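You operate a simulated robot arm through the tools that you are given. There is no shell and no other tool. Be economical: measure what you need, move in short steps, check, and stop when the job is done.

The job below is to be done with a simulated two-armed robot. You get a single attempt, and the scene is never put back.

## Task
Close the mesh door, bolt it, take the orange key out and reset.
Fine: the key goes on the free top of the grey stand; push the RESET beside ENTRY last, so that the red lamp shows. Set down upright: what you pick out.

It is judged by the outcome, as a careful person would: the job done as asked, and still so three seconds after it is handed in. It fails if anything else is knocked over, pushed out of place, dropped, spilled or broken.

## Robot
Two 7-joint arms with fingered hands on one trunk, on a base that drives. Base frame: it is fixed to the floor where the robot stands at the start and does not move with it; the origin is under the middle of the robot, x ahead of it, y to its left, z up. Units: mm, rad, N and s.
The left shoulder is at the start at [60, 126, 1255], the right one opposite. With the tool pointing down near the work surface each hand reaches from about 400 to 720 mm from the robot's upright axis, wherever it stands, measured 20 degrees to its own side. Places, roughly: entry reset button [800, 1000, 1100]; free top of the grey stand [700, 900, 1000]; mesh door [900, 0, 1100]; red bolt handle [600, 100, 1100]. Payload 2.5 kg a hand.
The TCP of each hand is the grasp point between the finger pads, 30 mm short of the fingertips. In the tool frame z runs along the fingers and y along their closing line. Largest opening 104 mm; the body of the gripper starts 35 mm behind the TCP. The gripper is a hand of 5 fingers: y runs from the thumb to the fingers, the wrist lies at [-15, -104, -178] in the tool frame, and closing takes about 1.5 s.
Orientation is that of the tool frame in the base frame, as a unit quaternion [x, y, z, w]. With the fingers straight down and the wrist toward the robot, the tool's x, y and z point along [0, 1, 0], [1, 0, 0] and [0, 0, -1] of the base frame.

## Interface
- The arms move only by the tool arm_command. It takes "left_deltas", "right_deltas" or both (then of equal length, played together; a hand with none holds still); each is a list of rows, each a list of 7 numbers: the finger opening in mm, from 0 to 104, then the shift along the base's x, y, z in units of 50 mm (1.0 is 50 mm), then the turn, a rotation vector about the base's x, y, z in units of 5 degrees (1.0 is 5 degrees). In form: [[jaw, dx, dy, dz, ax, ay, az], ...]. A call has 1 to 10 rows; each row shifts and turns the commanded pose from where the row before left it. A call with a number of a shift or a turn outside -1 to 1 is refused whole. Rows are played at 5 a second. More than 50 mm and 0.15 rad between two rows, or a gripper value outside its range, and nothing of the call is played. Where a pose cannot be reached the arm comes as near as it can. A force on the tool above 40 N (or 10 N above the force at the start of the call, whichever is more), or a blocked arm, ends the call early, and 0.2 s more pass. Each finger travels about 153 mm/s and halts on what it meets, pressing with about 27 N; the grip force reading is that of the motor and also rises with nothing between the fingers. The clock runs only during rows and for 0.2 s after the last one: add rows that do not move to give the fingers time. It gives the time, the measured TCP pose, the force on the tool (base axes), the opening and the grip force at its end, in the units of the frame above (readings bear some noise), with the torque about the TCP (base axes, N m) and any sound that the robot's microphone picked up.
- Cameras (640 x 400 px; columns grow to the right, rows downward): "scene" is now at [122.9, 23.8, 1455.7]; the picture's right is [0.29, -0.96, 0.00], its down [-0.61, -0.19, -0.77] and it looks along [0.74, 0.22, -0.64] (base axes); focal length 243 px, centre (320, 200). "left" rides on the left gripper at [-80, -78, -141] in its tool frame; the picture's right is [-0.78, -0.30, 0.56], its down [0.53, -0.78, 0.33] and it looks along [0.33, 0.56, 0.76] (tool axes); focal length 247 px, centre (320, 200). "right" rides on the right gripper at [80, -78, -141] in its tool frame; the picture's right is [-0.78, 0.30, -0.56], its down [-0.54, -0.78, 0.33] and it looks along [-0.33, 0.56, 0.76] (tool axes); focal length 247 px, centre (320, 200).
- capture(camera): a new picture of that camera. The clock stands still meanwhile.
- lift_body(by): slides the trunk up (or, below 0, down) by that many mm; the arms and the scene camera ride with it, the base frame stays. It gives what a move gives, with no picture.
- drive_base(legs): drives the robot by 1 to 6 legs, each [ahead, left, turn to the left] in mm, mm and rad, along the robot's own axes; the way and the turn of a leg run together, so that a leg with both is an arc; at most 1500 mm and 3.142 rad a leg. The arms and the cameras ride along, it lands a little off, and it stops where it bumps. It gives what a move gives.
- grasp_type(shape, hand): the hand has 5 fingers and takes this shape, open, in about a second: jaw (thumb against the fingers, like two jaws); tri (thumb and two fingers); tip (a fingertip pinch); poke (one finger out to press); point (the index stretched); flat (the hand flat); cup (the hand cupped); fist (a fist). The gripper value then closes the fingers along that shape, each until it touches; the sizes above hold for jaw. It gives what a move gives, with no picture.
- aim_head(pan, tilt): turns the head with the scene camera to pan (to the left, within 1.501 rad either way) and tilt (down, from -0.506 to 1.204), counted from straight ahead of the robot. It gives what a move gives.
- locate(camera, pixels): for up to 12 pixels [column, row] of the newest picture of that camera ("zoom" is the newest enlarged one), the place [x, y, z] in the base frame of the surface seen there, good to about 3 mm. The clock stands still meanwhile.
- inspect(camera, box): a new picture of the part [left, top, right, bottom] of that camera's present view, enlarged. The clock stands still meanwhile.
- hand_in(): hands the job in; it is judged then, once.

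Keep the steps short. Do not move on a guess: measure, check each grasp and each placing, and mend mistakes. In all there are 80 turns and 70 pictures (those below and enlarged ones count). Leave the grippers open and the arms clear of the work at the hand-in unless told otherwise, and finish with a single line.

The tools are called after ">>>" as a command line: name --argument value ..., lists and objects as JSON in quotes. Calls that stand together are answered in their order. arm_command: Moves the arms, as the interface text tells. Its arguments: {"type":"object","properties":{"left_deltas":{"type":"array","items":{"type":"array","items":{"type":"number"}}},"right_deltas":{"type":"array","items":{"type":"array","items":{"type":"number"}}}},"required":[]} The other tools are called the same way: lift_body (by) slides the trunk up or down; grasp_type (shape, hand) gives the hand a shape; drive_base (legs) drives the base; aim_head (pan, tilt) turns the head that bears the scene camera; capture (camera) takes a picture; locate (camera, pixels) gives the place of the surface under pixels of a picture; inspect (camera, box) takes an enlarged picture of a part of a camera's view; hand_in () hands the job in.

At the start:

```text
time_s: 0.0
left_tcp_pos: [409.2, 260.5, 1233.2]
left_ee_rot: [0.707, 0.707, 0.0, 0.0]
left_force: [-0.4, -0.5, -0.2]
left_moment: [-0.02, 0.0, -0.02]
left_gripper_width: 103.6
left_grip_force: 0.1
left_shape: jaw
right_tcp_pos: [496.3, -71.0, 1291.2]
right_ee_rot: [0.707, 0.707, 0.0, 0.0]
right_force: [0.3, -0.2, -0.5]
right_moment: [-0.03, -0.02, 0.02]
right_gripper_width: 103.6
right_grip_force: 0.0
right_shape: jaw
trunk travel left (down, up): [-650.0, 290.0]
robot x, y, heading: [2.8, 0.6, -0.001]
head pan, tilt: [0.295, 0.695]
```

scene: 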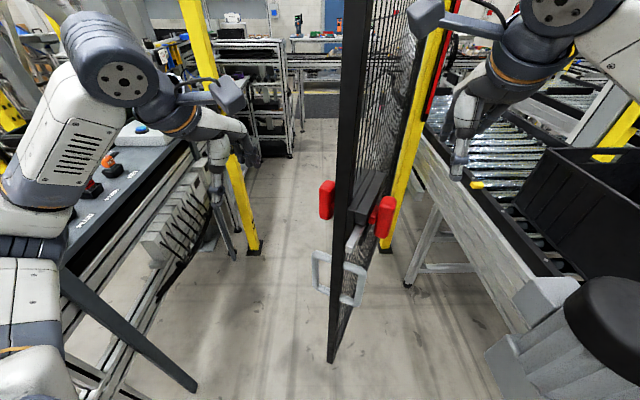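
right: 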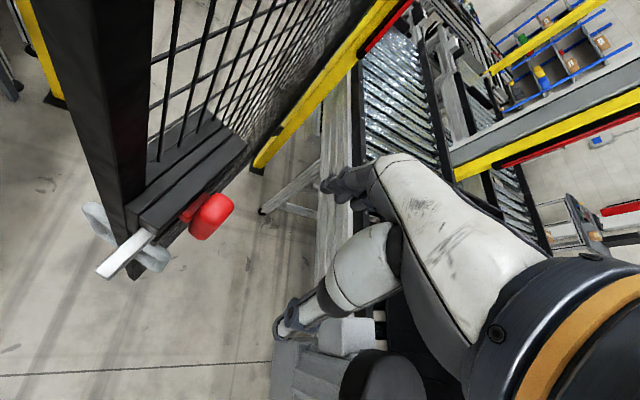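
left: 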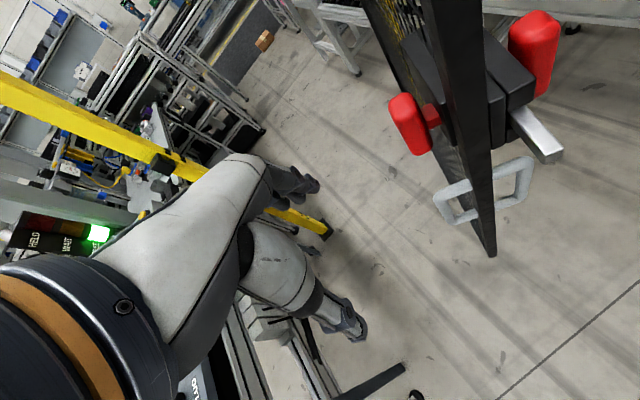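

The door stands open, edge toward me, with its red bolt handles near pixels (327,200) and (383,215). I'll look left at the control desk and measure the door.

>>> locate --camera "scene" --pixels '[[327, 200], [383, 215], [350, 250], [332, 350], [340, 100], [385, 235], [320, 285], [358, 275], [252, 240], [205, 60], [372, 190], [430, 50]]'

>>> aim_head --pan 1.1 --tilt 0.5

>>> capture --camera "scene"

```text
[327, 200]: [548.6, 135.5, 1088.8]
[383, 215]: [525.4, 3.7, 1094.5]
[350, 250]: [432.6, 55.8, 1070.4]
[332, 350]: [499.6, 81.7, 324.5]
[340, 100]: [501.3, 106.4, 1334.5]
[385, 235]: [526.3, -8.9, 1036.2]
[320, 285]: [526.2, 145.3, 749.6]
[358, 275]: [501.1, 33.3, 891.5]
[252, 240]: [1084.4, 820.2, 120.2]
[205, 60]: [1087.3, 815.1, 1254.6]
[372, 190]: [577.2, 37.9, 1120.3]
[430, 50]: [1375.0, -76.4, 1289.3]
```

```text
time_s: 1.1
left_tcp_pos: [410.1, 261.3, 1234.1]
left_ee_rot: [0.707, 0.707, 0.0, 0.0]
left_force: [-0.4, 0.6, 0.5]
left_moment: [-0.03, 0.01, -0.04]
left_gripper_width: 103.7
left_grip_force: 0.0
left_shape: jaw
right_tcp_pos: [495.8, -71.9, 1292.3]
right_ee_rot: [0.707, 0.707, 0.0, 0.0]
right_force: [-0.8, 0.4, 1.0]
right_moment: [0.0, -0.03, 0.01]
right_gripper_width: 103.6
right_grip_force: 0.1
right_shape: jaw
trunk travel left (down, up): [-650.0, 290.0]
robot x, y, heading: [-0.7, 1.1, 0.001]
head pan, tilt: [1.1, 0.499]
```

```text
66 pictures are left
```

scene: 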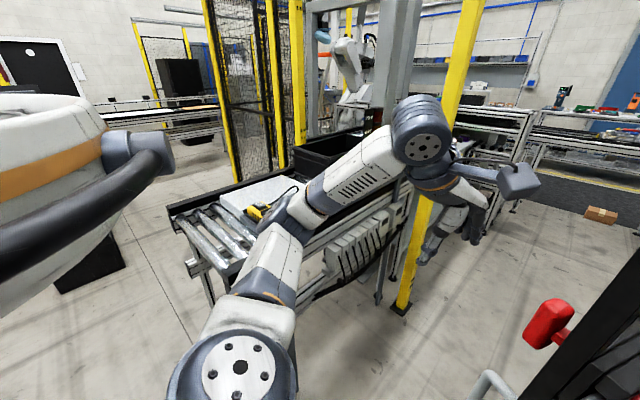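

The left arm hides the desk. I'll zoom into the bolt and view the desk from a more suitable angle.

>>> aim_head --pan 0.55 --tilt 0.6

>>> capture --camera "scene"

>>> inspect --camera "left" --box '[360, 0, 600, 260]'

>>> inspect --camera "left" --box '[0, 60, 240, 280]'

```text
time_s: 2.1
left_tcp_pos: [409.4, 261.5, 1233.8]
left_ee_rot: [0.707, 0.707, 0.0, 0.0]
left_force: [0.0, 0.3, 0.1]
left_moment: [0.03, 0.02, -0.02]
left_gripper_width: 103.6
left_grip_force: 0.1
left_shape: jaw
right_tcp_pos: [498.2, -71.8, 1292.6]
right_ee_rot: [0.707, 0.707, 0.001, 0.0]
right_force: [0.4, 0.4, 0.2]
right_moment: [0.02, 0.01, -0.02]
right_gripper_width: 103.5
right_grip_force: 0.0
right_shape: jaw
trunk travel left (down, up): [-650.0, 290.0]
robot x, y, heading: [4.3, -0.6, 0.001]
head pan, tilt: [0.55, 0.6]
```

```text
65 pictures are left
```

scene: 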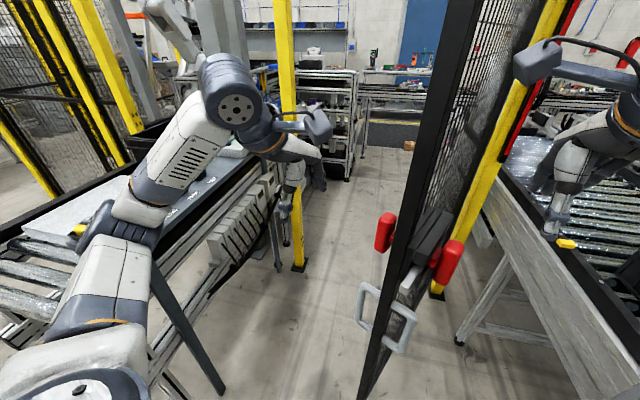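

```text
1.54 times, centred on (480, 130) of left
```

zoom: 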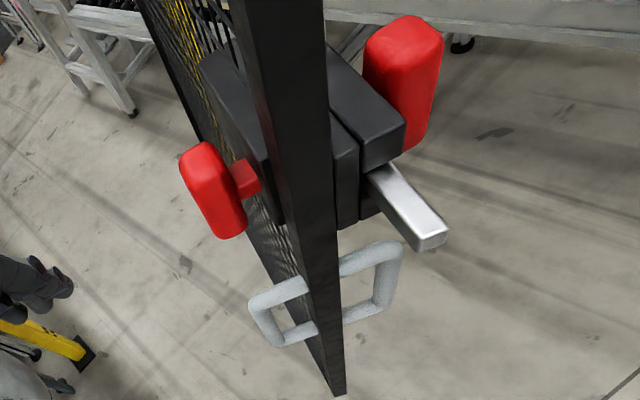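

```text
1.82 times, centred on (120, 170) of left
```

zoom: 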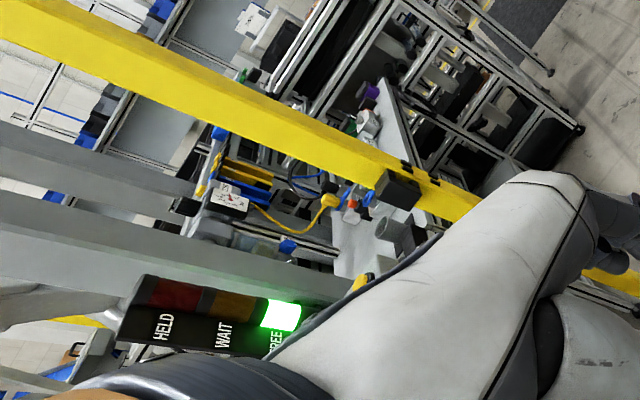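

The lamp tower shows FREE (green). I need a view of the desk, keeper and stand. I'll back off to see past my arm.

>>> drive_base --legs '[[-350, 0, 0]]'

>>> aim_head --pan 0.75 --tilt 0.35

>>> capture --camera "scene"

>>> capture --camera "left"

```text
time_s: 4.4
left_tcp_pos: [59.7, 260.8, 1233.1]
left_ee_rot: [0.708, 0.706, 0.0, 0.0]
left_force: [-0.3, -0.1, 0.4]
left_moment: [0.01, 0.0, -0.03]
left_gripper_width: 103.6
left_grip_force: 0.1
left_shape: jaw
right_tcp_pos: [146.8, -71.0, 1294.0]
right_ee_rot: [0.707, 0.707, 0.0, -0.001]
right_force: [0.7, 0.6, 0.5]
right_moment: [0.04, 0.0, 0.0]
right_gripper_width: 103.7
right_grip_force: 0.0
right_shape: jaw
trunk travel left (down, up): [-650.0, 290.0]
robot x, y, heading: [-351.9, 1.4, 0.002]
head pan, tilt: [0.55, 0.6]
```

```text
time_s: 5.2
left_tcp_pos: [61.0, 260.6, 1233.2]
left_ee_rot: [0.707, 0.707, 0.0, 0.0]
left_force: [-0.1, -0.2, -0.2]
left_moment: [0.04, 0.0, 0.02]
left_gripper_width: 103.7
left_grip_force: 0.0
left_shape: jaw
right_tcp_pos: [146.0, -71.6, 1292.5]
right_ee_rot: [0.707, 0.707, 0.001, 0.0]
right_force: [-0.2, -0.1, -0.6]
right_moment: [0.0, 0.04, 0.04]
right_gripper_width: 103.3
right_grip_force: 0.1
right_shape: jaw
trunk travel left (down, up): [-650.0, 290.0]
robot x, y, heading: [-347.7, 1.5, -0.003]
head pan, tilt: [0.75, 0.351]
```

```text
62 pictures are left
```

scene: 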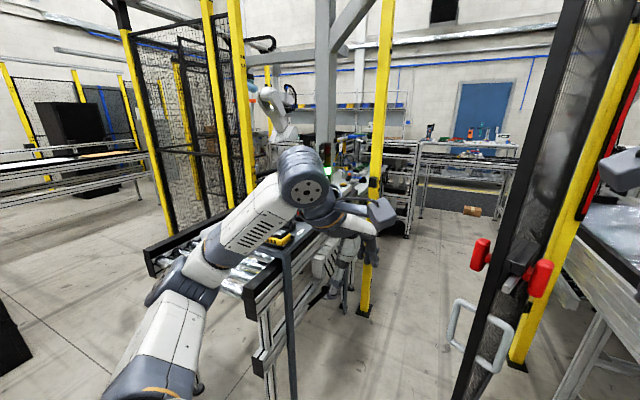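

```text
61 pictures are left
```

left: 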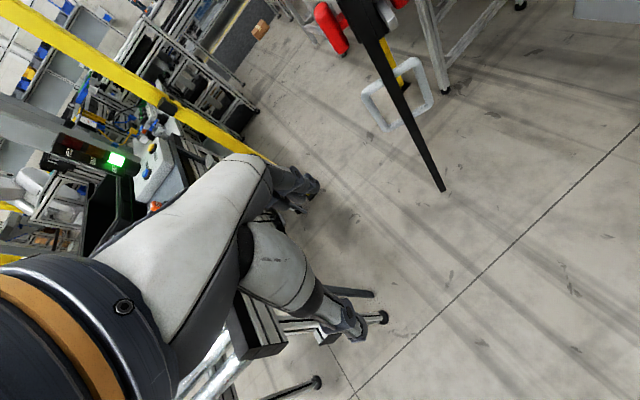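

The arm still hides the desk. I'll turn the body right so the left arm swings out of the line of sight, and pan the head left.

>>> drive_base --legs '[[0, 0, -0.7]]'

>>> aim_head --pan 1.4 --tilt 0.35

>>> capture --camera "scene"

```text
time_s: 7.4
left_tcp_pos: [130.8, -67.2, 1233.9]
left_ee_rot: [0.908, 0.419, 0.001, 0.0]
left_force: [1.0, -0.1, -1.2]
left_moment: [-0.03, 0.01, -0.01]
left_gripper_width: 103.4
left_grip_force: 0.0
left_shape: jaw
right_tcp_pos: [-18.4, -376.4, 1292.3]
right_ee_rot: [0.908, 0.419, 0.0, 0.0]
right_force: [-0.2, 0.0, -0.2]
right_moment: [0.01, 0.05, -0.03]
right_gripper_width: 103.6
right_grip_force: 0.1
right_shape: jaw
trunk travel left (down, up): [-650.0, 290.0]
robot x, y, heading: [-350.3, -0.7, -0.709]
head pan, tilt: [0.75, 0.351]
```

```text
time_s: 8.5
left_tcp_pos: [131.5, -67.2, 1234.3]
left_ee_rot: [0.908, 0.419, 0.001, 0.0]
left_force: [-0.7, 0.9, -0.3]
left_moment: [0.02, 0.03, 0.03]
left_gripper_width: 103.5
left_grip_force: 0.0
left_shape: jaw
right_tcp_pos: [-17.5, -375.8, 1292.4]
right_ee_rot: [0.908, 0.419, 0.0, 0.0]
right_force: [-1.2, -0.5, -0.8]
right_moment: [0.01, 0.05, -0.01]
right_gripper_width: 103.7
right_grip_force: 0.1
right_shape: jaw
trunk travel left (down, up): [-650.0, 290.0]
robot x, y, heading: [-348.4, -3.2, -0.707]
head pan, tilt: [1.4, 0.351]
```

```text
60 pictures are left
```

scene: 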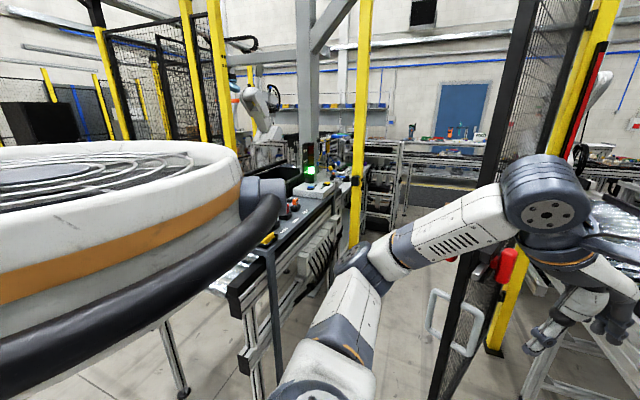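

The desk now shows at about (310,195). I'll zoom in there and on the post's keeper.

>>> inspect --camera "scene" --box '[240, 140, 400, 240]'

>>> locate --camera "scene" --pixels '[[355, 181], [310, 172], [360, 100], [358, 235], [295, 205], [318, 190], [320, 210], [267, 240], [310, 180], [325, 228]]'

```text
4.00 times, centred on (320, 190) of scene
```

zoom: 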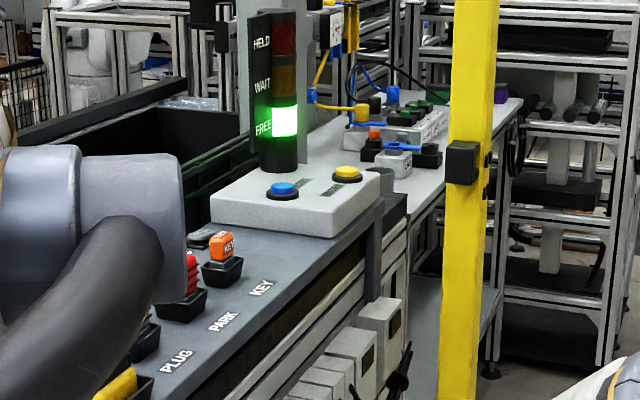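

```text
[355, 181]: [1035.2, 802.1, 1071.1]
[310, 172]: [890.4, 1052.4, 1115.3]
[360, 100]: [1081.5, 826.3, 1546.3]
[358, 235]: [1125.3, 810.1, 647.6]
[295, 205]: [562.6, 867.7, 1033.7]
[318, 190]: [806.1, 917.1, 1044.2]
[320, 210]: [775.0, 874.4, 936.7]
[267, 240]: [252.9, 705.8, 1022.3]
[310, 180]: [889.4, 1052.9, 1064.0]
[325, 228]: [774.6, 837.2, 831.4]
```

The desk carries the orange KEY, and beyond it a grey box with two buttons and the lamp tower. The keeper is a black block on the post at about [1035,802,1071]. The extended bolt tongue would hit it, so I first check the bolt. I'm driving back and looking closely.

>>> drive_base --legs '[[0, 0, 0.707], [300, 0, 0]]'

>>> aim_head --pan 0.1 --tilt 0.6

>>> inspect --camera "scene" --box '[240, 100, 400, 200]'

>>> inspect --camera "right" --box '[80, 80, 320, 230]'

```text
time_s: 12.4
left_tcp_pos: [357.4, 262.2, 1232.9]
left_ee_rot: [0.707, 0.708, -0.001, 0.001]
left_force: [-0.2, -0.8, 0.3]
left_moment: [-0.03, 0.0, 0.0]
left_gripper_width: 103.6
left_grip_force: 0.1
left_shape: jaw
right_tcp_pos: [445.1, -69.7, 1291.7]
right_ee_rot: [0.706, 0.708, 0.0, 0.0]
right_force: [-0.7, 0.1, -0.3]
right_moment: [-0.03, 0.01, 0.03]
right_gripper_width: 103.4
right_grip_force: 0.0
right_shape: jaw
trunk travel left (down, up): [-650.0, 290.0]
robot x, y, heading: [-52.6, -0.7, 0.003]
head pan, tilt: [1.4, 0.351]
```

```text
time_s: 13.9
left_tcp_pos: [357.4, 263.2, 1234.4]
left_ee_rot: [0.706, 0.708, 0.0, 0.0]
left_force: [0.4, 0.6, -0.2]
left_moment: [-0.04, 0.01, 0.01]
left_gripper_width: 103.7
left_grip_force: 0.1
left_shape: jaw
right_tcp_pos: [444.6, -70.9, 1293.1]
right_ee_rot: [0.707, 0.707, 0.0, 0.0]
right_force: [0.2, -0.6, -0.1]
right_moment: [-0.01, -0.02, 0.01]
right_gripper_width: 103.6
right_grip_force: 0.0
right_shape: jaw
trunk travel left (down, up): [-650.0, 290.0]
robot x, y, heading: [-49.7, -2.2, -0.001]
head pan, tilt: [0.099, 0.6]
```

```text
4.00 times, centred on (320, 150) of scene
```

zoom: 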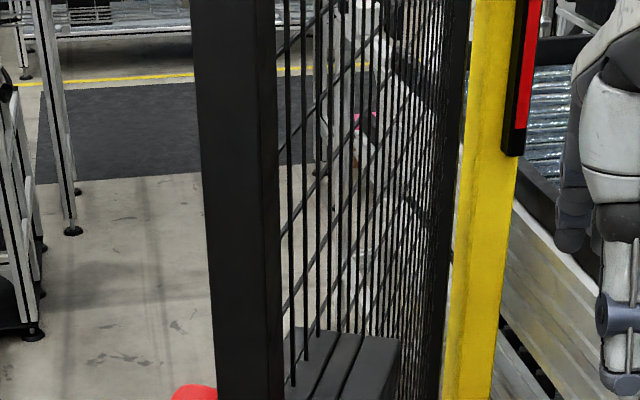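

```text
2.67 times, centred on (200, 155) of right
```

zoom: 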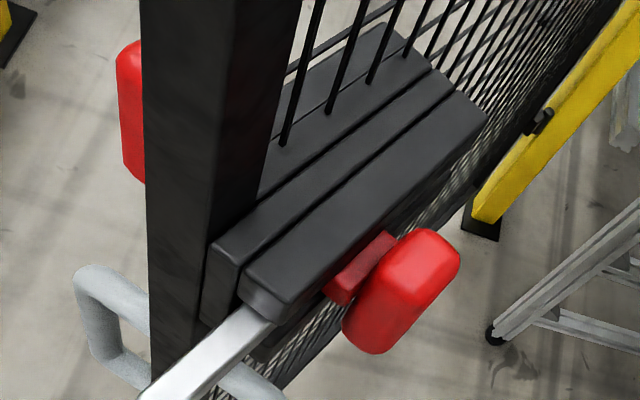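

The red handle sits at the free end of its slot, so the bolt is thrown and must be drawn back before closing. I'm measuring the handle and housing.

>>> locate --camera "zoom" --pixels '[[425, 240], [452, 262], [350, 330], [385, 300], [410, 330], [370, 260], [300, 295], [485, 115], [400, 190], [200, 380], [260, 290], [225, 240]]'

>>> aim_head --pan 0.1 --tilt 0.9

>>> capture --camera "scene"

```text
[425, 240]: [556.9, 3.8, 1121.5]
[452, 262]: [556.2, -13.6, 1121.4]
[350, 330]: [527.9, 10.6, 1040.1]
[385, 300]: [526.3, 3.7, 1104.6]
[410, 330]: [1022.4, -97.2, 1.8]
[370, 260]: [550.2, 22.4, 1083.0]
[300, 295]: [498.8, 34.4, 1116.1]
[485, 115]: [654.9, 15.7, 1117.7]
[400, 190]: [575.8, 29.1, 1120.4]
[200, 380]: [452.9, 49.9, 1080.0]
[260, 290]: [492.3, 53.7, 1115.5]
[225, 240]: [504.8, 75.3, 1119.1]
```

```text
time_s: 14.7
left_tcp_pos: [356.4, 263.0, 1233.8]
left_ee_rot: [0.707, 0.707, 0.0, 0.0]
left_force: [0.0, -0.1, -0.2]
left_moment: [-0.03, -0.03, -0.02]
left_gripper_width: 103.6
left_grip_force: 0.2
left_shape: jaw
right_tcp_pos: [443.7, -70.2, 1293.3]
right_ee_rot: [0.706, 0.708, 0.0, 0.0]
right_force: [0.7, -0.4, 0.3]
right_moment: [0.02, 0.0, 0.0]
right_gripper_width: 103.8
right_grip_force: 0.2
right_shape: jaw
trunk travel left (down, up): [-650.0, 290.0]
robot x, y, heading: [-55.4, 0.7, -0.001]
head pan, tilt: [0.099, 0.901]
```

```text
56 pictures are left
```

scene: 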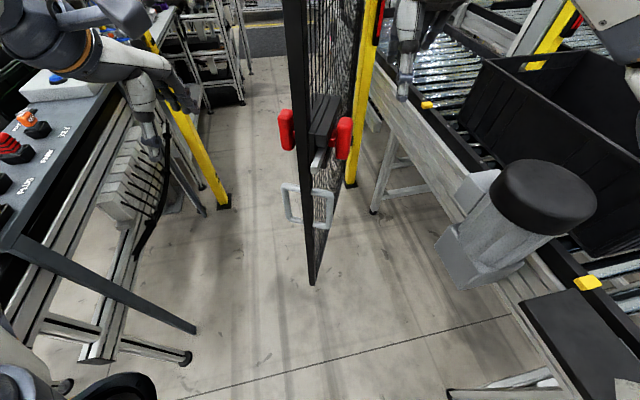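

I'm zooming in on my own hand to see the finger widths before I go near the handle.

>>> inspect --camera "right" --box '[220, 120, 480, 360]'

```text
1.67 times, centred on (350, 240) of right
```

zoom: 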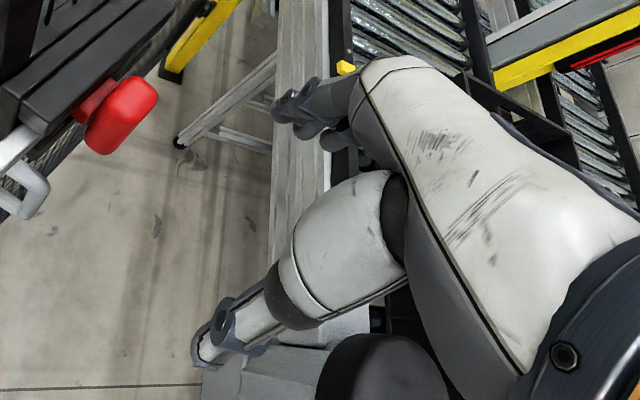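

The fingers cluster on the outer side, clear of the housing. I'm moving the right hand over the handle, which is centred near [541,-2] with its top at 1122, and yawing it to match the door.

>>> arm_command --right_deltas '[[104, 0.97, 0, -0.9, 0, 0, -1], [104, 0.97, 0, -0.9, 0, 0, -1], [104, 0, 0.6, 0, 0, 0, -0.2], [104, 0, 0.6, 0, 0, 0, 0], [104, 0, 0, 0, 0, 0, 0]]'

>>> capture --camera "right"

```text
refused: row 1 steps farther than a row can; nothing moved
```

```text
54 pictures are left
```

right: 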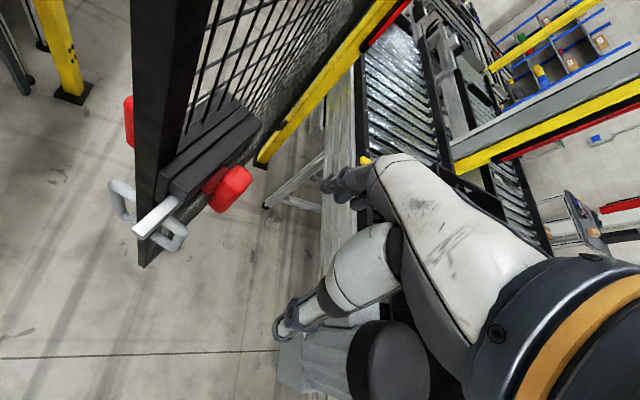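

The step was over 50 mm in total, so I'm splitting it.

>>> arm_command --right_deltas '[[104, 0.65, 0, -0.62, 0, 0, -0.8], [104, 0.65, 0, -0.62, 0, 0, -0.7], [104, 0.64, 0, -0.62, 0, 0, -0.7], [104, 0, 0.6, 0, 0, 0, 0], [104, 0, 0.6, 0, 0, 0, 0], [104, 0, 0, 0, 0, 0, 0]]'

>>> capture --camera "right"

```text
time_s: 16.1
left_tcp_pos: [357.2, 261.1, 1234.9]
left_ee_rot: [0.706, 0.708, 0.0, 0.0]
left_force: [0.0, -0.6, 0.1]
left_moment: [0.01, -0.03, 0.0]
left_gripper_width: 103.5
left_grip_force: 0.0
left_shape: jaw
right_tcp_pos: [541.6, -8.1, 1199.2]
right_ee_rot: [0.772, 0.636, 0.0, 0.001]
right_force: [-0.9, -0.5, -0.5]
right_moment: [0.01, 0.0, -0.01]
right_gripper_width: 103.9
right_grip_force: 0.0
right_shape: jaw
trunk travel left (down, up): [-650.0, 290.0]
robot x, y, heading: [-54.4, 3.4, 0.006]
head pan, tilt: [0.099, 0.901]
```

```text
53 pictures are left
```

right: 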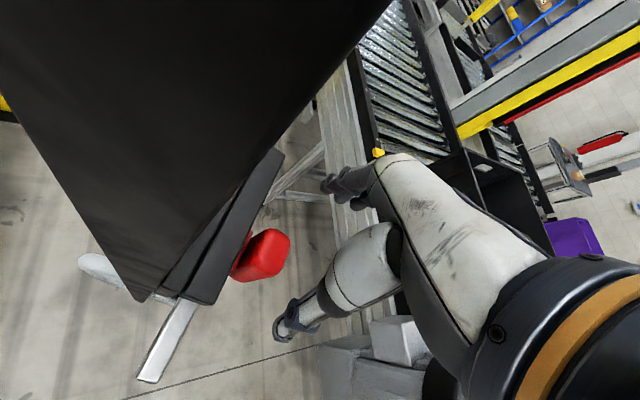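

The handle lies below the gap. I'm descending about 75 mm and checking that the fingers straddle it.

>>> arm_command --right_deltas '[[104, 0, 0, -0.5, 0, 0, 0], [104, 0, 0, -0.5, 0, 0, 0], [104, 0, 0, -0.4, 0, 0, 0], [104, 0, 0, 0, 0, 0, 0]]'

>>> inspect --camera "right" --box '[200, 120, 440, 360]'

>>> inspect --camera "scene" --box '[240, 60, 440, 200]'

```text
time_s: 17.1
left_tcp_pos: [356.1, 261.7, 1234.0]
left_ee_rot: [0.706, 0.708, 0.0, 0.0]
left_force: [0.2, -1.1, -0.3]
left_moment: [-0.01, 0.02, 0.0]
left_gripper_width: 103.7
left_grip_force: 0.0
left_shape: jaw
right_tcp_pos: [540.7, -9.0, 1128.4]
right_ee_rot: [0.771, 0.637, 0.0, 0.0]
right_force: [0.4, -0.6, -1.2]
right_moment: [0.01, -0.02, 0.0]
right_gripper_width: 103.6
right_grip_force: 0.1
right_shape: jaw
trunk travel left (down, up): [-650.0, 290.0]
robot x, y, heading: [-53.8, 0.7, 0.007]
head pan, tilt: [0.099, 0.901]
```

```text
1.67 times, centred on (320, 240) of right
```

zoom: 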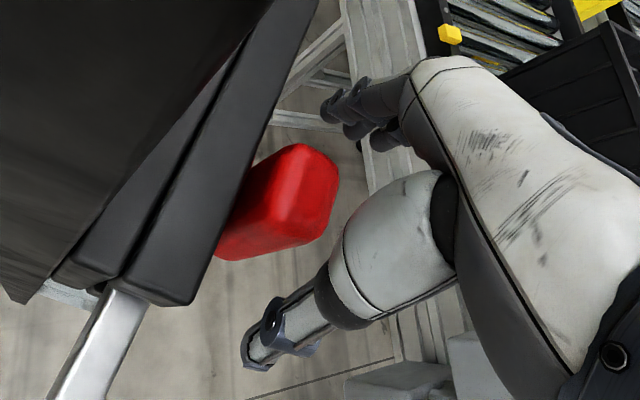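

```text
2.86 times, centred on (340, 130) of scene
```

zoom: 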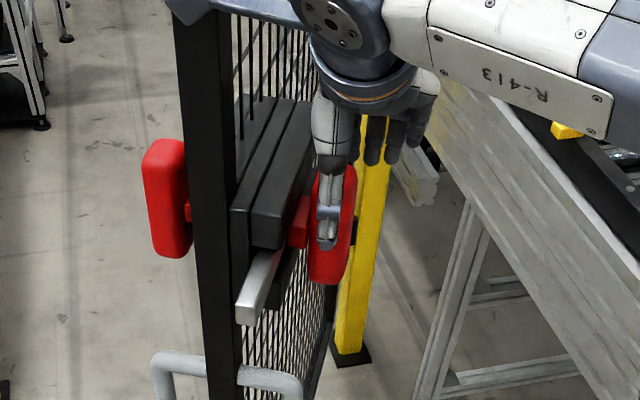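

The thumb is in front of the handle and the fingers behind it. I'm going down a bit more and closing.

>>> arm_command --right_deltas '[[104, 0, 0, -0.4, 0, 0, 0], [104, 0, 0, -0.26, 0, 0, 0], [50, 0, 0, 0, 0, 0, 0], [20, 0, 0, 0, 0, 0, 0], [20, 0, 0, 0, 0, 0, 0], [20, 0, 0, 0, 0, 0, 0], [20, 0, 0, 0, 0, 0, 0], [20, 0, 0, 0, 0, 0, 0]]'

>>> inspect --camera "right" --box '[200, 120, 440, 360]'

```text
time_s: 18.9
left_tcp_pos: [356.9, 261.8, 1234.4]
left_ee_rot: [0.707, 0.708, 0.0, 0.0]
left_force: [-0.3, 0.1, 0.0]
left_moment: [0.02, 0.01, 0.01]
left_gripper_width: 103.4
left_grip_force: 0.0
left_shape: jaw
right_tcp_pos: [540.7, -10.0, 1096.3]
right_ee_rot: [0.771, 0.637, 0.0, -0.001]
right_force: [-2.0, -0.7, -2.1]
right_moment: [-0.04, -0.04, -0.11]
right_gripper_width: 33.1
right_grip_force: 27.3
right_shape: jaw
trunk travel left (down, up): [-650.0, 290.0]
robot x, y, heading: [-55.3, 2.5, 0.004]
head pan, tilt: [0.099, 0.901]
```

```text
1.67 times, centred on (320, 240) of right
```

zoom: 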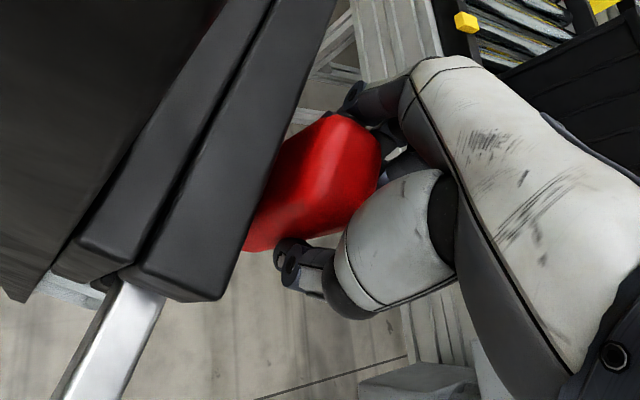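

The handle is gripped at 33 mm. I'm drawing it toward the hinge along [0.98,-0.19].

>>> arm_command --right_deltas '[[20, 0.39, -0.077, 0, 0, 0, 0], [20, 0.39, -0.077, 0, 0, 0, 0], [20, 0.39, -0.077, 0, 0, 0, 0], [20, 0, 0, 0, 0, 0, 0]]'

>>> inspect --camera "right" --box '[120, 120, 440, 400]'

```text
time_s: 19.9
left_tcp_pos: [353.4, 263.0, 1235.1]
left_ee_rot: [0.706, 0.708, 0.001, 0.001]
left_force: [-0.2, 0.8, 1.1]
left_moment: [-0.02, 0.0, 0.0]
left_gripper_width: 103.7
left_grip_force: 0.1
left_shape: jaw
right_tcp_pos: [594.1, -20.5, 1096.5]
right_ee_rot: [0.771, 0.637, -0.003, -0.003]
right_force: [-26.0, 2.9, -8.0]
right_moment: [0.1, 0.66, -0.07]
right_gripper_width: 31.6
right_grip_force: 26.9
right_shape: jaw
trunk travel left (down, up): [-650.0, 290.0]
robot x, y, heading: [-53.5, 0.2, 0.0]
head pan, tilt: [0.099, 0.901]
```

```text
1.43 times, centred on (280, 260) of right
```

zoom: 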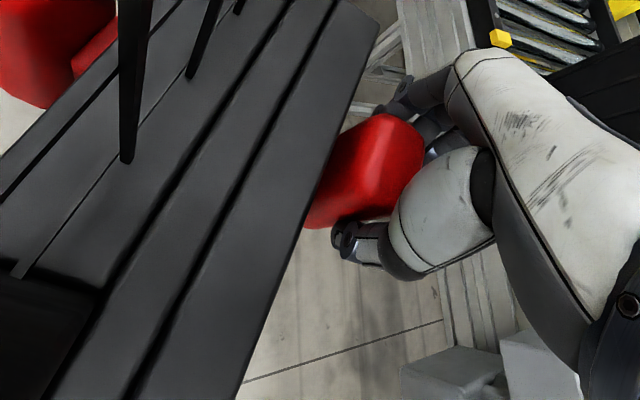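

It moved 53 mm with 26 N of resistance. I'm nudging further to find out whether this is the stop.

>>> arm_command --right_deltas '[[20, 0.25, -0.05, 0, 0, 0, 0], [20, 0, 0, 0, 0, 0, 0]]'

>>> capture --camera "scene"

```text
time_s: 20.3
left_tcp_pos: [351.7, 261.6, 1235.7]
left_ee_rot: [0.707, 0.707, 0.001, 0.002]
left_force: [0.1, -0.1, 0.5]
left_moment: [-0.01, 0.01, 0.0]
left_gripper_width: 103.5
left_grip_force: 0.1
left_shape: jaw
right_tcp_pos: [600.8, -20.0, 1096.8]
right_ee_rot: [0.769, 0.639, -0.008, -0.008]
right_force: [-26.2, 1.3, 8.0]
right_moment: [0.01, 0.67, -0.16]
right_gripper_width: 36.1
right_grip_force: 26.8
right_shape: jaw
trunk travel left (down, up): [-650.0, 290.0]
robot x, y, heading: [-55.0, -1.5, 0.001]
head pan, tilt: [0.099, 0.901]
stopped in row 2 (right hand): the force on the tool passed its limit at 41 N (the readings are from after the stop); the commanded pose is now the measured one
```

```text
48 pictures are left
```

scene: 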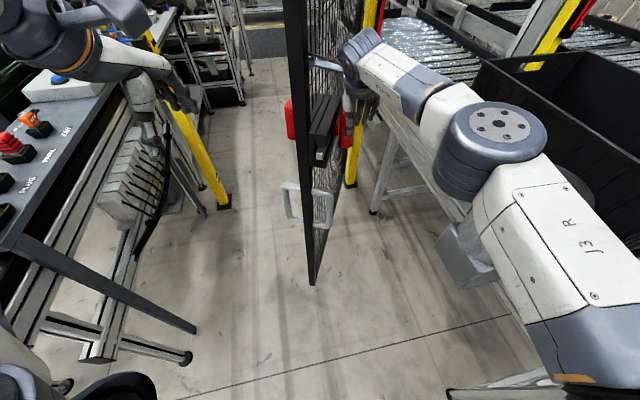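

That's the end stop, so the bolt is drawn back. I'm releasing the handle and rising above the housing.

>>> arm_command --right_deltas '[[60, -0.1, 0, 0, 0, 0, 0], [104, 0, 0, 0, 0, 0, 0], [104, 0, 0, 0, 0, 0, 0], [104, 0, 0, 0.5, 0, 0, 0], [104, 0, 0, 0.8, 0, 0, 0], [104, 0, -0.3, 0.8, 0, 0, 0], [104, -0.5, -0.2, 0.2, 0, 0, 0], [104, -0.6, 0, 0, 0, 0, 0], [104, -0.6, 0, 0, 0, 0, 0], [104, 0, 0, 0, 0, 0, 0]]'

>>> capture --camera "scene"

>>> locate --camera "scene" --pixels '[[346, 130], [312, 140], [298, 100], [310, 100], [375, 60]]'

```text
time_s: 22.5
left_tcp_pos: [358.0, 262.1, 1233.8]
left_ee_rot: [0.706, 0.708, 0.0, 0.0]
left_force: [0.6, 0.1, -0.7]
left_moment: [0.02, 0.0, 0.02]
left_gripper_width: 104.0
left_grip_force: 0.0
left_shape: jaw
right_tcp_pos: [515.7, -48.1, 1208.9]
right_ee_rot: [0.771, 0.636, -0.007, -0.005]
right_force: [0.9, -1.1, 0.3]
right_moment: [0.0, -0.01, 0.0]
right_gripper_width: 103.8
right_grip_force: 0.1
right_shape: jaw
trunk travel left (down, up): [-650.0, 290.0]
robot x, y, heading: [-48.6, 2.8, 0.002]
head pan, tilt: [0.099, 0.901]
```

```text
47 pictures are left
```

scene: 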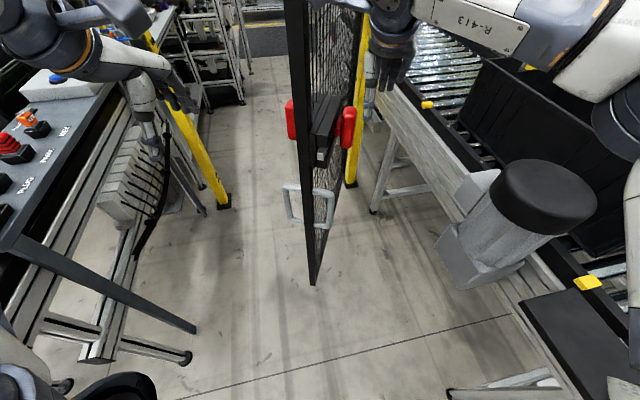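

```text
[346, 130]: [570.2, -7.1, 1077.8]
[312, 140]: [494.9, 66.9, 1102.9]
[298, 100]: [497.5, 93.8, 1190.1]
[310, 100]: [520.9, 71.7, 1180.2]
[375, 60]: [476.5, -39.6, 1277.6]
```

The handle stayed back and the tongue is flush. I'm making a fist with the right hand to push the stile above the housing, and drawing the left arm back out of the door's way.

>>> grasp_type --hand "right" --shape "fist"

>>> arm_command --left_deltas '[[104, -0.8, 0, 0.3, 0, 0, 0], [104, -0.8, 0, 0.3, 0, 0, 0], [104, -0.8, 0, 0.3, 0, 0, 0], [104, -0.8, 0, 0.2, 0, 0, 0], [104, 0, 0, 0, 0, 0, 0]]'

>>> arm_command --right_deltas '[[0, 0.1, 0.4, 0, 0, 0, 0], [0, 0.1, 0.4, 0, 0, 0, 0], [0, 0, 0.4, 0, 0, 0, 0], [0, 0, 0.4, 0, 0, 0, 0], [0, 0, 0, 0, 0, 0, 0]]'

>>> capture --camera "scene"

```text
time_s: 23.4
left_tcp_pos: [356.4, 262.5, 1234.5]
left_ee_rot: [0.707, 0.707, 0.0, 0.0]
left_force: [0.0, -0.3, 0.7]
left_moment: [0.01, 0.01, 0.03]
left_gripper_width: 103.6
left_grip_force: 0.1
left_shape: jaw
right_tcp_pos: [516.3, -48.5, 1209.7]
right_ee_rot: [0.771, 0.637, -0.007, -0.005]
right_force: [0.8, 0.5, 0.0]
right_moment: [-0.01, -0.01, 0.04]
right_gripper_width: 0.3
right_grip_force: 0.0
right_shape: fist
trunk travel left (down, up): [-650.0, 290.0]
robot x, y, heading: [-54.3, 3.1, 0.001]
head pan, tilt: [0.099, 0.901]
```

```text
time_s: 24.6
left_tcp_pos: [197.0, 261.2, 1288.4]
left_ee_rot: [0.707, 0.708, 0.0, 0.0]
left_force: [-0.6, -0.5, 0.3]
left_moment: [-0.01, 0.04, 0.0]
left_gripper_width: 103.9
left_grip_force: 0.1
left_shape: jaw
right_tcp_pos: [517.9, -49.5, 1209.0]
right_ee_rot: [0.771, 0.637, -0.006, -0.005]
right_force: [1.2, -0.1, -0.5]
right_moment: [-0.02, 0.02, 0.0]
right_gripper_width: 0.1
right_grip_force: 0.1
right_shape: fist
trunk travel left (down, up): [-650.0, 290.0]
robot x, y, heading: [-51.7, 0.8, 0.005]
head pan, tilt: [0.099, 0.901]
```

```text
time_s: 25.8
left_tcp_pos: [197.5, 262.0, 1288.8]
left_ee_rot: [0.706, 0.708, 0.0, 0.0]
left_force: [-0.5, 0.3, 0.4]
left_moment: [0.02, -0.02, 0.03]
left_gripper_width: 103.8
left_grip_force: 0.0
left_shape: jaw
right_tcp_pos: [527.2, 30.7, 1208.8]
right_ee_rot: [0.77, 0.638, -0.007, -0.005]
right_force: [-0.5, -0.5, -0.5]
right_moment: [0.0, 0.0, 0.0]
right_gripper_width: 0.0
right_grip_force: 0.1
right_shape: fist
trunk travel left (down, up): [-650.0, 290.0]
robot x, y, heading: [-49.2, 4.0, 0.002]
head pan, tilt: [0.099, 0.901]
```

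```text
46 pictures are left
```

scene: 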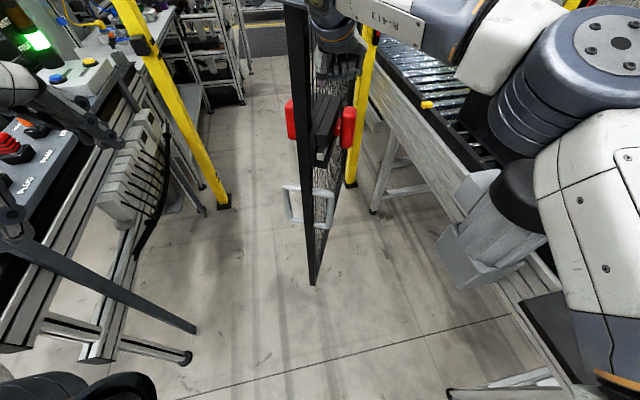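

There's no contact yet. I'm pushing on to the left, 100 mm.

>>> arm_command --right_deltas '[[0, 0.1, 0.4, 0, 0, 0, 0], [0, 0.1, 0.4, 0, 0, 0, 0], [0, 0.1, 0.4, 0, 0, 0, 0], [0, 0.1, 0.4, 0, 0, 0, 0], [0, 0.1, 0.4, 0, 0, 0, 0], [0, 0, 0, 0, 0, 0, 0]]'

>>> capture --camera "scene"

```text
time_s: 27.2
left_tcp_pos: [198.6, 261.1, 1288.9]
left_ee_rot: [0.706, 0.708, 0.0, -0.001]
left_force: [0.2, 0.2, 0.1]
left_moment: [0.02, -0.01, -0.03]
left_gripper_width: 103.9
left_grip_force: 0.0
left_shape: jaw
right_tcp_pos: [534.2, 100.4, 1205.8]
right_ee_rot: [0.77, 0.638, -0.005, -0.004]
right_force: [0.1, 0.4, -0.3]
right_moment: [0.0, 0.02, -0.01]
right_gripper_width: 0.0
right_grip_force: 0.1
right_shape: fist
right hand out of reach, approached as far as the arm can: row 4, 5
trunk travel left (down, up): [-650.0, 290.0]
robot x, y, heading: [-54.9, -0.2, 0.004]
head pan, tilt: [0.099, 0.901]
```

```text
45 pictures are left
```

scene: 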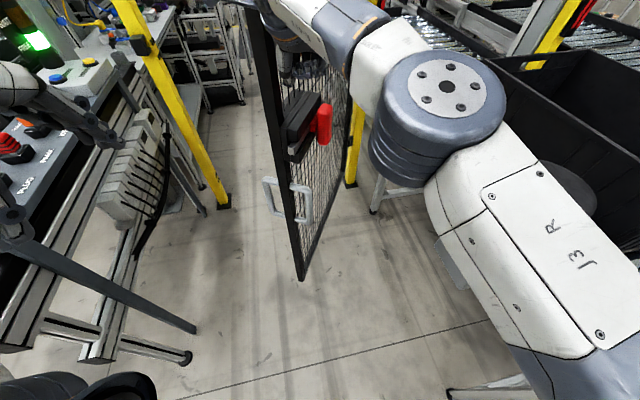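

The door moves easily, but the arm is at its reach, so I'll drive while the fist pushes. First I'm checking the desk's foot position for clearance.

>>> locate --camera "scene" --pixels '[[185, 357], [190, 328], [60, 290], [300, 278], [270, 100], [95, 140], [20, 225]]'

>>> drive_base --legs '[[60, 95, 0.05]]'

>>> capture --camera "scene"

```text
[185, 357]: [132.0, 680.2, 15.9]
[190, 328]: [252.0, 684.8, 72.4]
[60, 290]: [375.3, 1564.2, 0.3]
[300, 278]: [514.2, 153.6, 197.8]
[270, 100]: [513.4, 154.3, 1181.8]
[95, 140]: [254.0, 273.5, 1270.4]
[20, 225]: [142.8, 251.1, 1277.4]
```

```text
time_s: 28.4
left_tcp_pos: [241.9, 371.5, 1288.0]
left_ee_rot: [0.688, 0.725, 0.0, 0.0]
left_force: [0.5, -0.1, 0.0]
left_moment: [0.0, -0.02, 0.04]
left_gripper_width: 103.6
left_grip_force: 0.0
left_shape: jaw
right_tcp_pos: [586.8, 225.6, 1205.6]
right_ee_rot: [0.755, 0.656, -0.006, -0.005]
right_force: [-0.1, 0.1, -0.1]
right_moment: [-0.01, 0.01, 0.01]
right_gripper_width: 96.0
right_grip_force: 0.0
right_shape: fist
trunk travel left (down, up): [-650.0, 290.0]
robot x, y, heading: [4.4, 95.8, 0.052]
head pan, tilt: [0.099, 0.901]
```

```text
44 pictures are left
```

scene: 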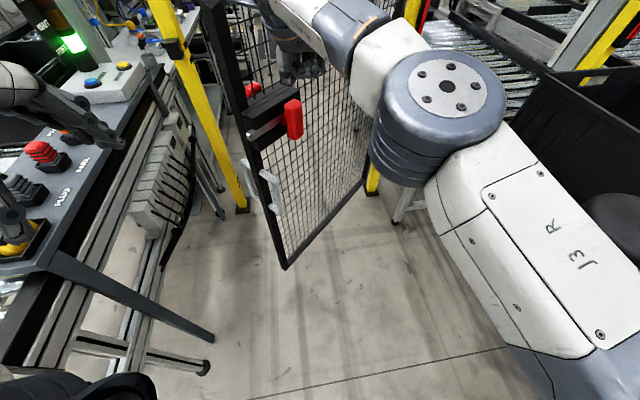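

That worked well. Next leg along the arc.

>>> drive_base --legs '[[105, 150, 0.05]]'

>>> capture --camera "scene"

```text
time_s: 30.0
left_tcp_pos: [321.2, 539.9, 1287.9]
left_ee_rot: [0.672, 0.741, 0.0, -0.001]
left_force: [-0.2, 0.5, 0.1]
left_moment: [0.01, -0.01, -0.01]
left_gripper_width: 103.7
left_grip_force: 0.0
left_shape: jaw
right_tcp_pos: [672.1, 410.8, 1205.9]
right_ee_rot: [0.738, 0.675, -0.005, -0.004]
right_force: [0.4, -0.3, -0.4]
right_moment: [-0.04, 0.03, -0.01]
right_gripper_width: 96.0
right_grip_force: 0.1
right_shape: fist
trunk travel left (down, up): [-650.0, 290.0]
robot x, y, heading: [98.2, 252.3, 0.1]
head pan, tilt: [0.099, 0.901]
```

```text
43 pictures are left
```

scene: 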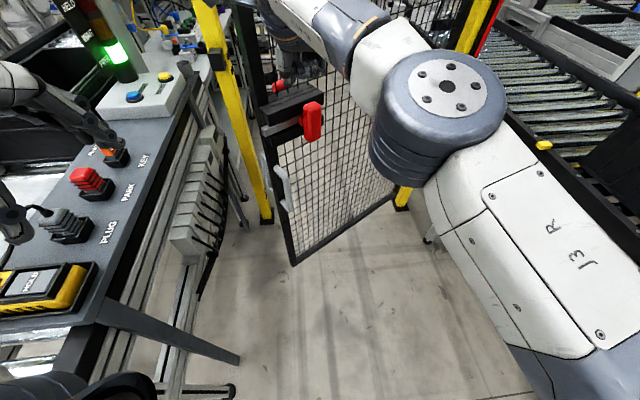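

Continuing along the arc.

>>> drive_base --legs '[[160, 73, 0.1]]'

>>> capture --camera "scene"

```text
time_s: 31.5
left_tcp_pos: [443.2, 653.2, 1288.0]
left_ee_rot: [0.635, 0.773, 0.0, 0.0]
left_force: [0.4, 0.3, -0.4]
left_moment: [-0.02, 0.01, 0.01]
left_gripper_width: 103.8
left_grip_force: 0.0
left_shape: jaw
right_tcp_pos: [803.4, 559.4, 1205.3]
right_ee_rot: [0.704, 0.71, -0.005, -0.004]
right_force: [0.3, -0.1, 0.0]
right_moment: [-0.01, -0.03, -0.02]
right_gripper_width: 96.0
right_grip_force: 0.0
right_shape: fist
trunk travel left (down, up): [-650.0, 290.0]
robot x, y, heading: [249.0, 349.6, 0.191]
head pan, tilt: [0.099, 0.901]
```

```text
42 pictures are left
```

scene: 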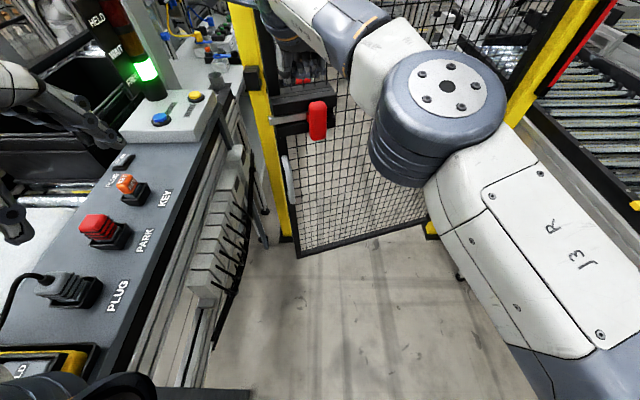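

Nearly closed. A shorter leg now.

>>> drive_base --legs '[[140, 24, 0.07]]'

>>> capture --camera "scene"

>>> locate --camera "scene" --pixels '[[270, 75], [285, 105], [300, 120], [285, 175]]'

```text
time_s: 32.8
left_tcp_pos: [551.3, 721.6, 1288.3]
left_ee_rot: [0.608, 0.794, 0.0, 0.001]
left_force: [-0.2, 0.2, 0.0]
left_moment: [-0.04, 0.02, 0.02]
left_gripper_width: 103.9
left_grip_force: 0.1
left_shape: jaw
right_tcp_pos: [919.3, 652.9, 1205.2]
right_ee_rot: [0.68, 0.733, -0.005, -0.004]
right_force: [1.0, 1.1, 0.6]
right_moment: [0.01, -0.02, -0.05]
right_gripper_width: 96.1
right_grip_force: 0.0
right_shape: fist
trunk travel left (down, up): [-650.0, 290.0]
robot x, y, heading: [379.2, 404.1, 0.258]
head pan, tilt: [0.099, 0.901]
```

```text
41 pictures are left
```

scene: 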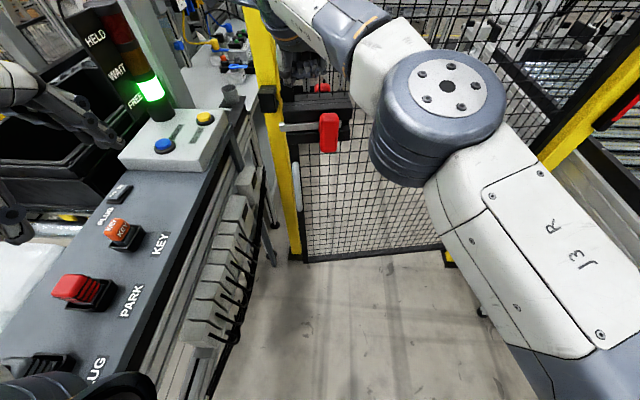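

```text
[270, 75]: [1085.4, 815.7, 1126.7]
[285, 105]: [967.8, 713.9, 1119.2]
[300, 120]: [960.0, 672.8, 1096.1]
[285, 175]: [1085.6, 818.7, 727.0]
```

There's a silver thing near (290,127). I'm zooming there to check the tongue against the keeper.

>>> inspect --camera "scene" --box '[240, 70, 368, 150]'

>>> locate --camera "zoom" --pixels '[[260, 283], [210, 288], [300, 285], [130, 150], [250, 200], [280, 200], [410, 240], [460, 300], [140, 110], [120, 160], [225, 250]]'

```text
5.00 times, centred on (304, 110) of scene
```

zoom: 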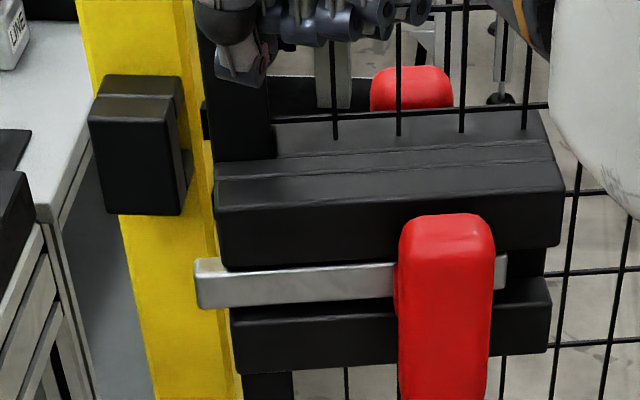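

```text
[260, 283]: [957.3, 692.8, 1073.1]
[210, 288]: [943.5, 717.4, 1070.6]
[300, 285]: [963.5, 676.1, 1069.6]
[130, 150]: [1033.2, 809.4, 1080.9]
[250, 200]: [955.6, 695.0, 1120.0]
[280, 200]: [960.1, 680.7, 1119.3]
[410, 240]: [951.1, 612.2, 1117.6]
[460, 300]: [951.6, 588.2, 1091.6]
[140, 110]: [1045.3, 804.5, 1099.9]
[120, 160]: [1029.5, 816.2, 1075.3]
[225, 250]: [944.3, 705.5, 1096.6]
```

The tongue is nearly flush and clears the keeper. I'm pushing the last part in two small legs.

>>> drive_base --legs '[[60, -2, 0.03]]'

>>> capture --camera "scene"

```text
time_s: 33.8
left_tcp_pos: [598.5, 741.9, 1289.0]
left_ee_rot: [0.595, 0.804, 0.001, 0.0]
left_force: [0.6, 0.8, 0.4]
left_moment: [0.0, 0.04, 0.0]
left_gripper_width: 103.5
left_grip_force: 0.1
left_shape: jaw
right_tcp_pos: [967.9, 685.1, 1205.4]
right_ee_rot: [0.668, 0.744, -0.005, -0.004]
right_force: [0.0, 0.0, -1.1]
right_moment: [-0.01, -0.01, 0.01]
right_gripper_width: 96.0
right_grip_force: 0.1
right_shape: fist
trunk travel left (down, up): [-650.0, 290.0]
robot x, y, heading: [437.3, 417.7, 0.291]
head pan, tilt: [0.099, 0.901]
```

```text
39 pictures are left
```

scene: 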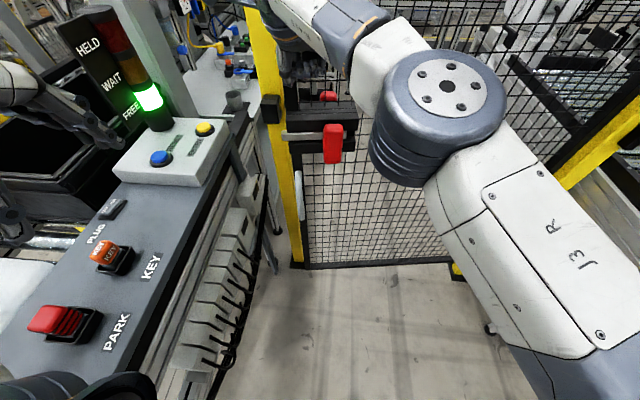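

Pushing further gently.

>>> drive_base --legs '[[35, 0, 0.01]]'

>>> inspect --camera "scene" --box '[240, 70, 368, 150]'

>>> locate --camera "zoom" --pixels '[[260, 310], [300, 310], [330, 310], [150, 180], [180, 180], [300, 220], [400, 220]]'

```text
time_s: 34.6
left_tcp_pos: [629.4, 751.5, 1288.6]
left_ee_rot: [0.592, 0.806, 0.0, 0.001]
left_force: [-0.8, 1.1, 0.8]
left_moment: [-0.01, 0.03, 0.01]
left_gripper_width: 103.9
left_grip_force: 0.1
left_shape: jaw
right_tcp_pos: [998.2, 699.8, 1205.5]
right_ee_rot: [0.665, 0.747, -0.005, -0.004]
right_force: [1.0, -0.1, 0.1]
right_moment: [-0.02, 0.01, 0.02]
right_gripper_width: 0.0
right_grip_force: 0.1
right_shape: fist
trunk travel left (down, up): [-650.0, 290.0]
robot x, y, heading: [467.1, 428.7, 0.305]
head pan, tilt: [0.099, 0.901]
```

```text
5.00 times, centred on (304, 110) of scene
```

zoom: 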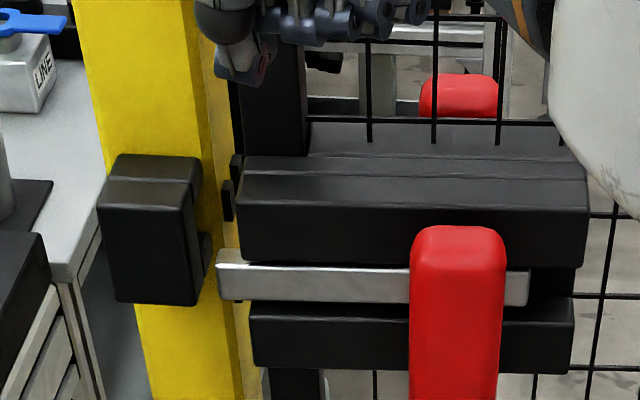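

```text
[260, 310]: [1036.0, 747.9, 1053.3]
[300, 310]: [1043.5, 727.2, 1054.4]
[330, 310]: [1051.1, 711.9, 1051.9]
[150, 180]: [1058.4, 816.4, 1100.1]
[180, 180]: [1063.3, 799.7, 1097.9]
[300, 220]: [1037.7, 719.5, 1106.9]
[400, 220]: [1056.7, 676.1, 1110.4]
```

The door has a few degrees left. Pushing on.

>>> drive_base --legs '[[30, 0, 0]]'

>>> inspect --camera "scene" --box '[240, 70, 368, 150]'

>>> locate --camera "zoom" --pixels '[[270, 330], [300, 330], [330, 330], [150, 220], [180, 220], [300, 240], [400, 240]]'

```text
time_s: 35.4
left_tcp_pos: [655.8, 761.8, 1287.7]
left_ee_rot: [0.592, 0.806, 0.0, 0.0]
left_force: [0.0, 0.3, 0.4]
left_moment: [-0.02, 0.02, 0.02]
left_gripper_width: 103.9
left_grip_force: 0.1
left_shape: jaw
right_tcp_pos: [1025.8, 709.5, 1206.0]
right_ee_rot: [0.664, 0.748, -0.006, -0.004]
right_force: [0.5, 0.6, -0.9]
right_moment: [0.02, -0.01, -0.02]
right_gripper_width: 0.0
right_grip_force: 0.1
right_shape: fist
trunk travel left (down, up): [-650.0, 290.0]
robot x, y, heading: [497.2, 440.4, 0.303]
head pan, tilt: [0.099, 0.901]
```

```text
5.00 times, centred on (304, 110) of scene
```

zoom: 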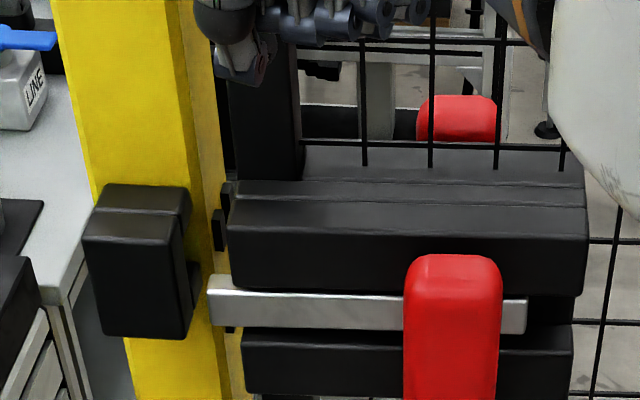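

```text
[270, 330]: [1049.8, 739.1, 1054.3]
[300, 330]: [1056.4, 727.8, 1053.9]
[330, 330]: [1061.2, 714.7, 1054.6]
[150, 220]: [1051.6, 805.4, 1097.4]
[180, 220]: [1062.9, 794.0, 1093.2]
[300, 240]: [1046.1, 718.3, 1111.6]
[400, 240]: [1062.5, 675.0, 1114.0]
```

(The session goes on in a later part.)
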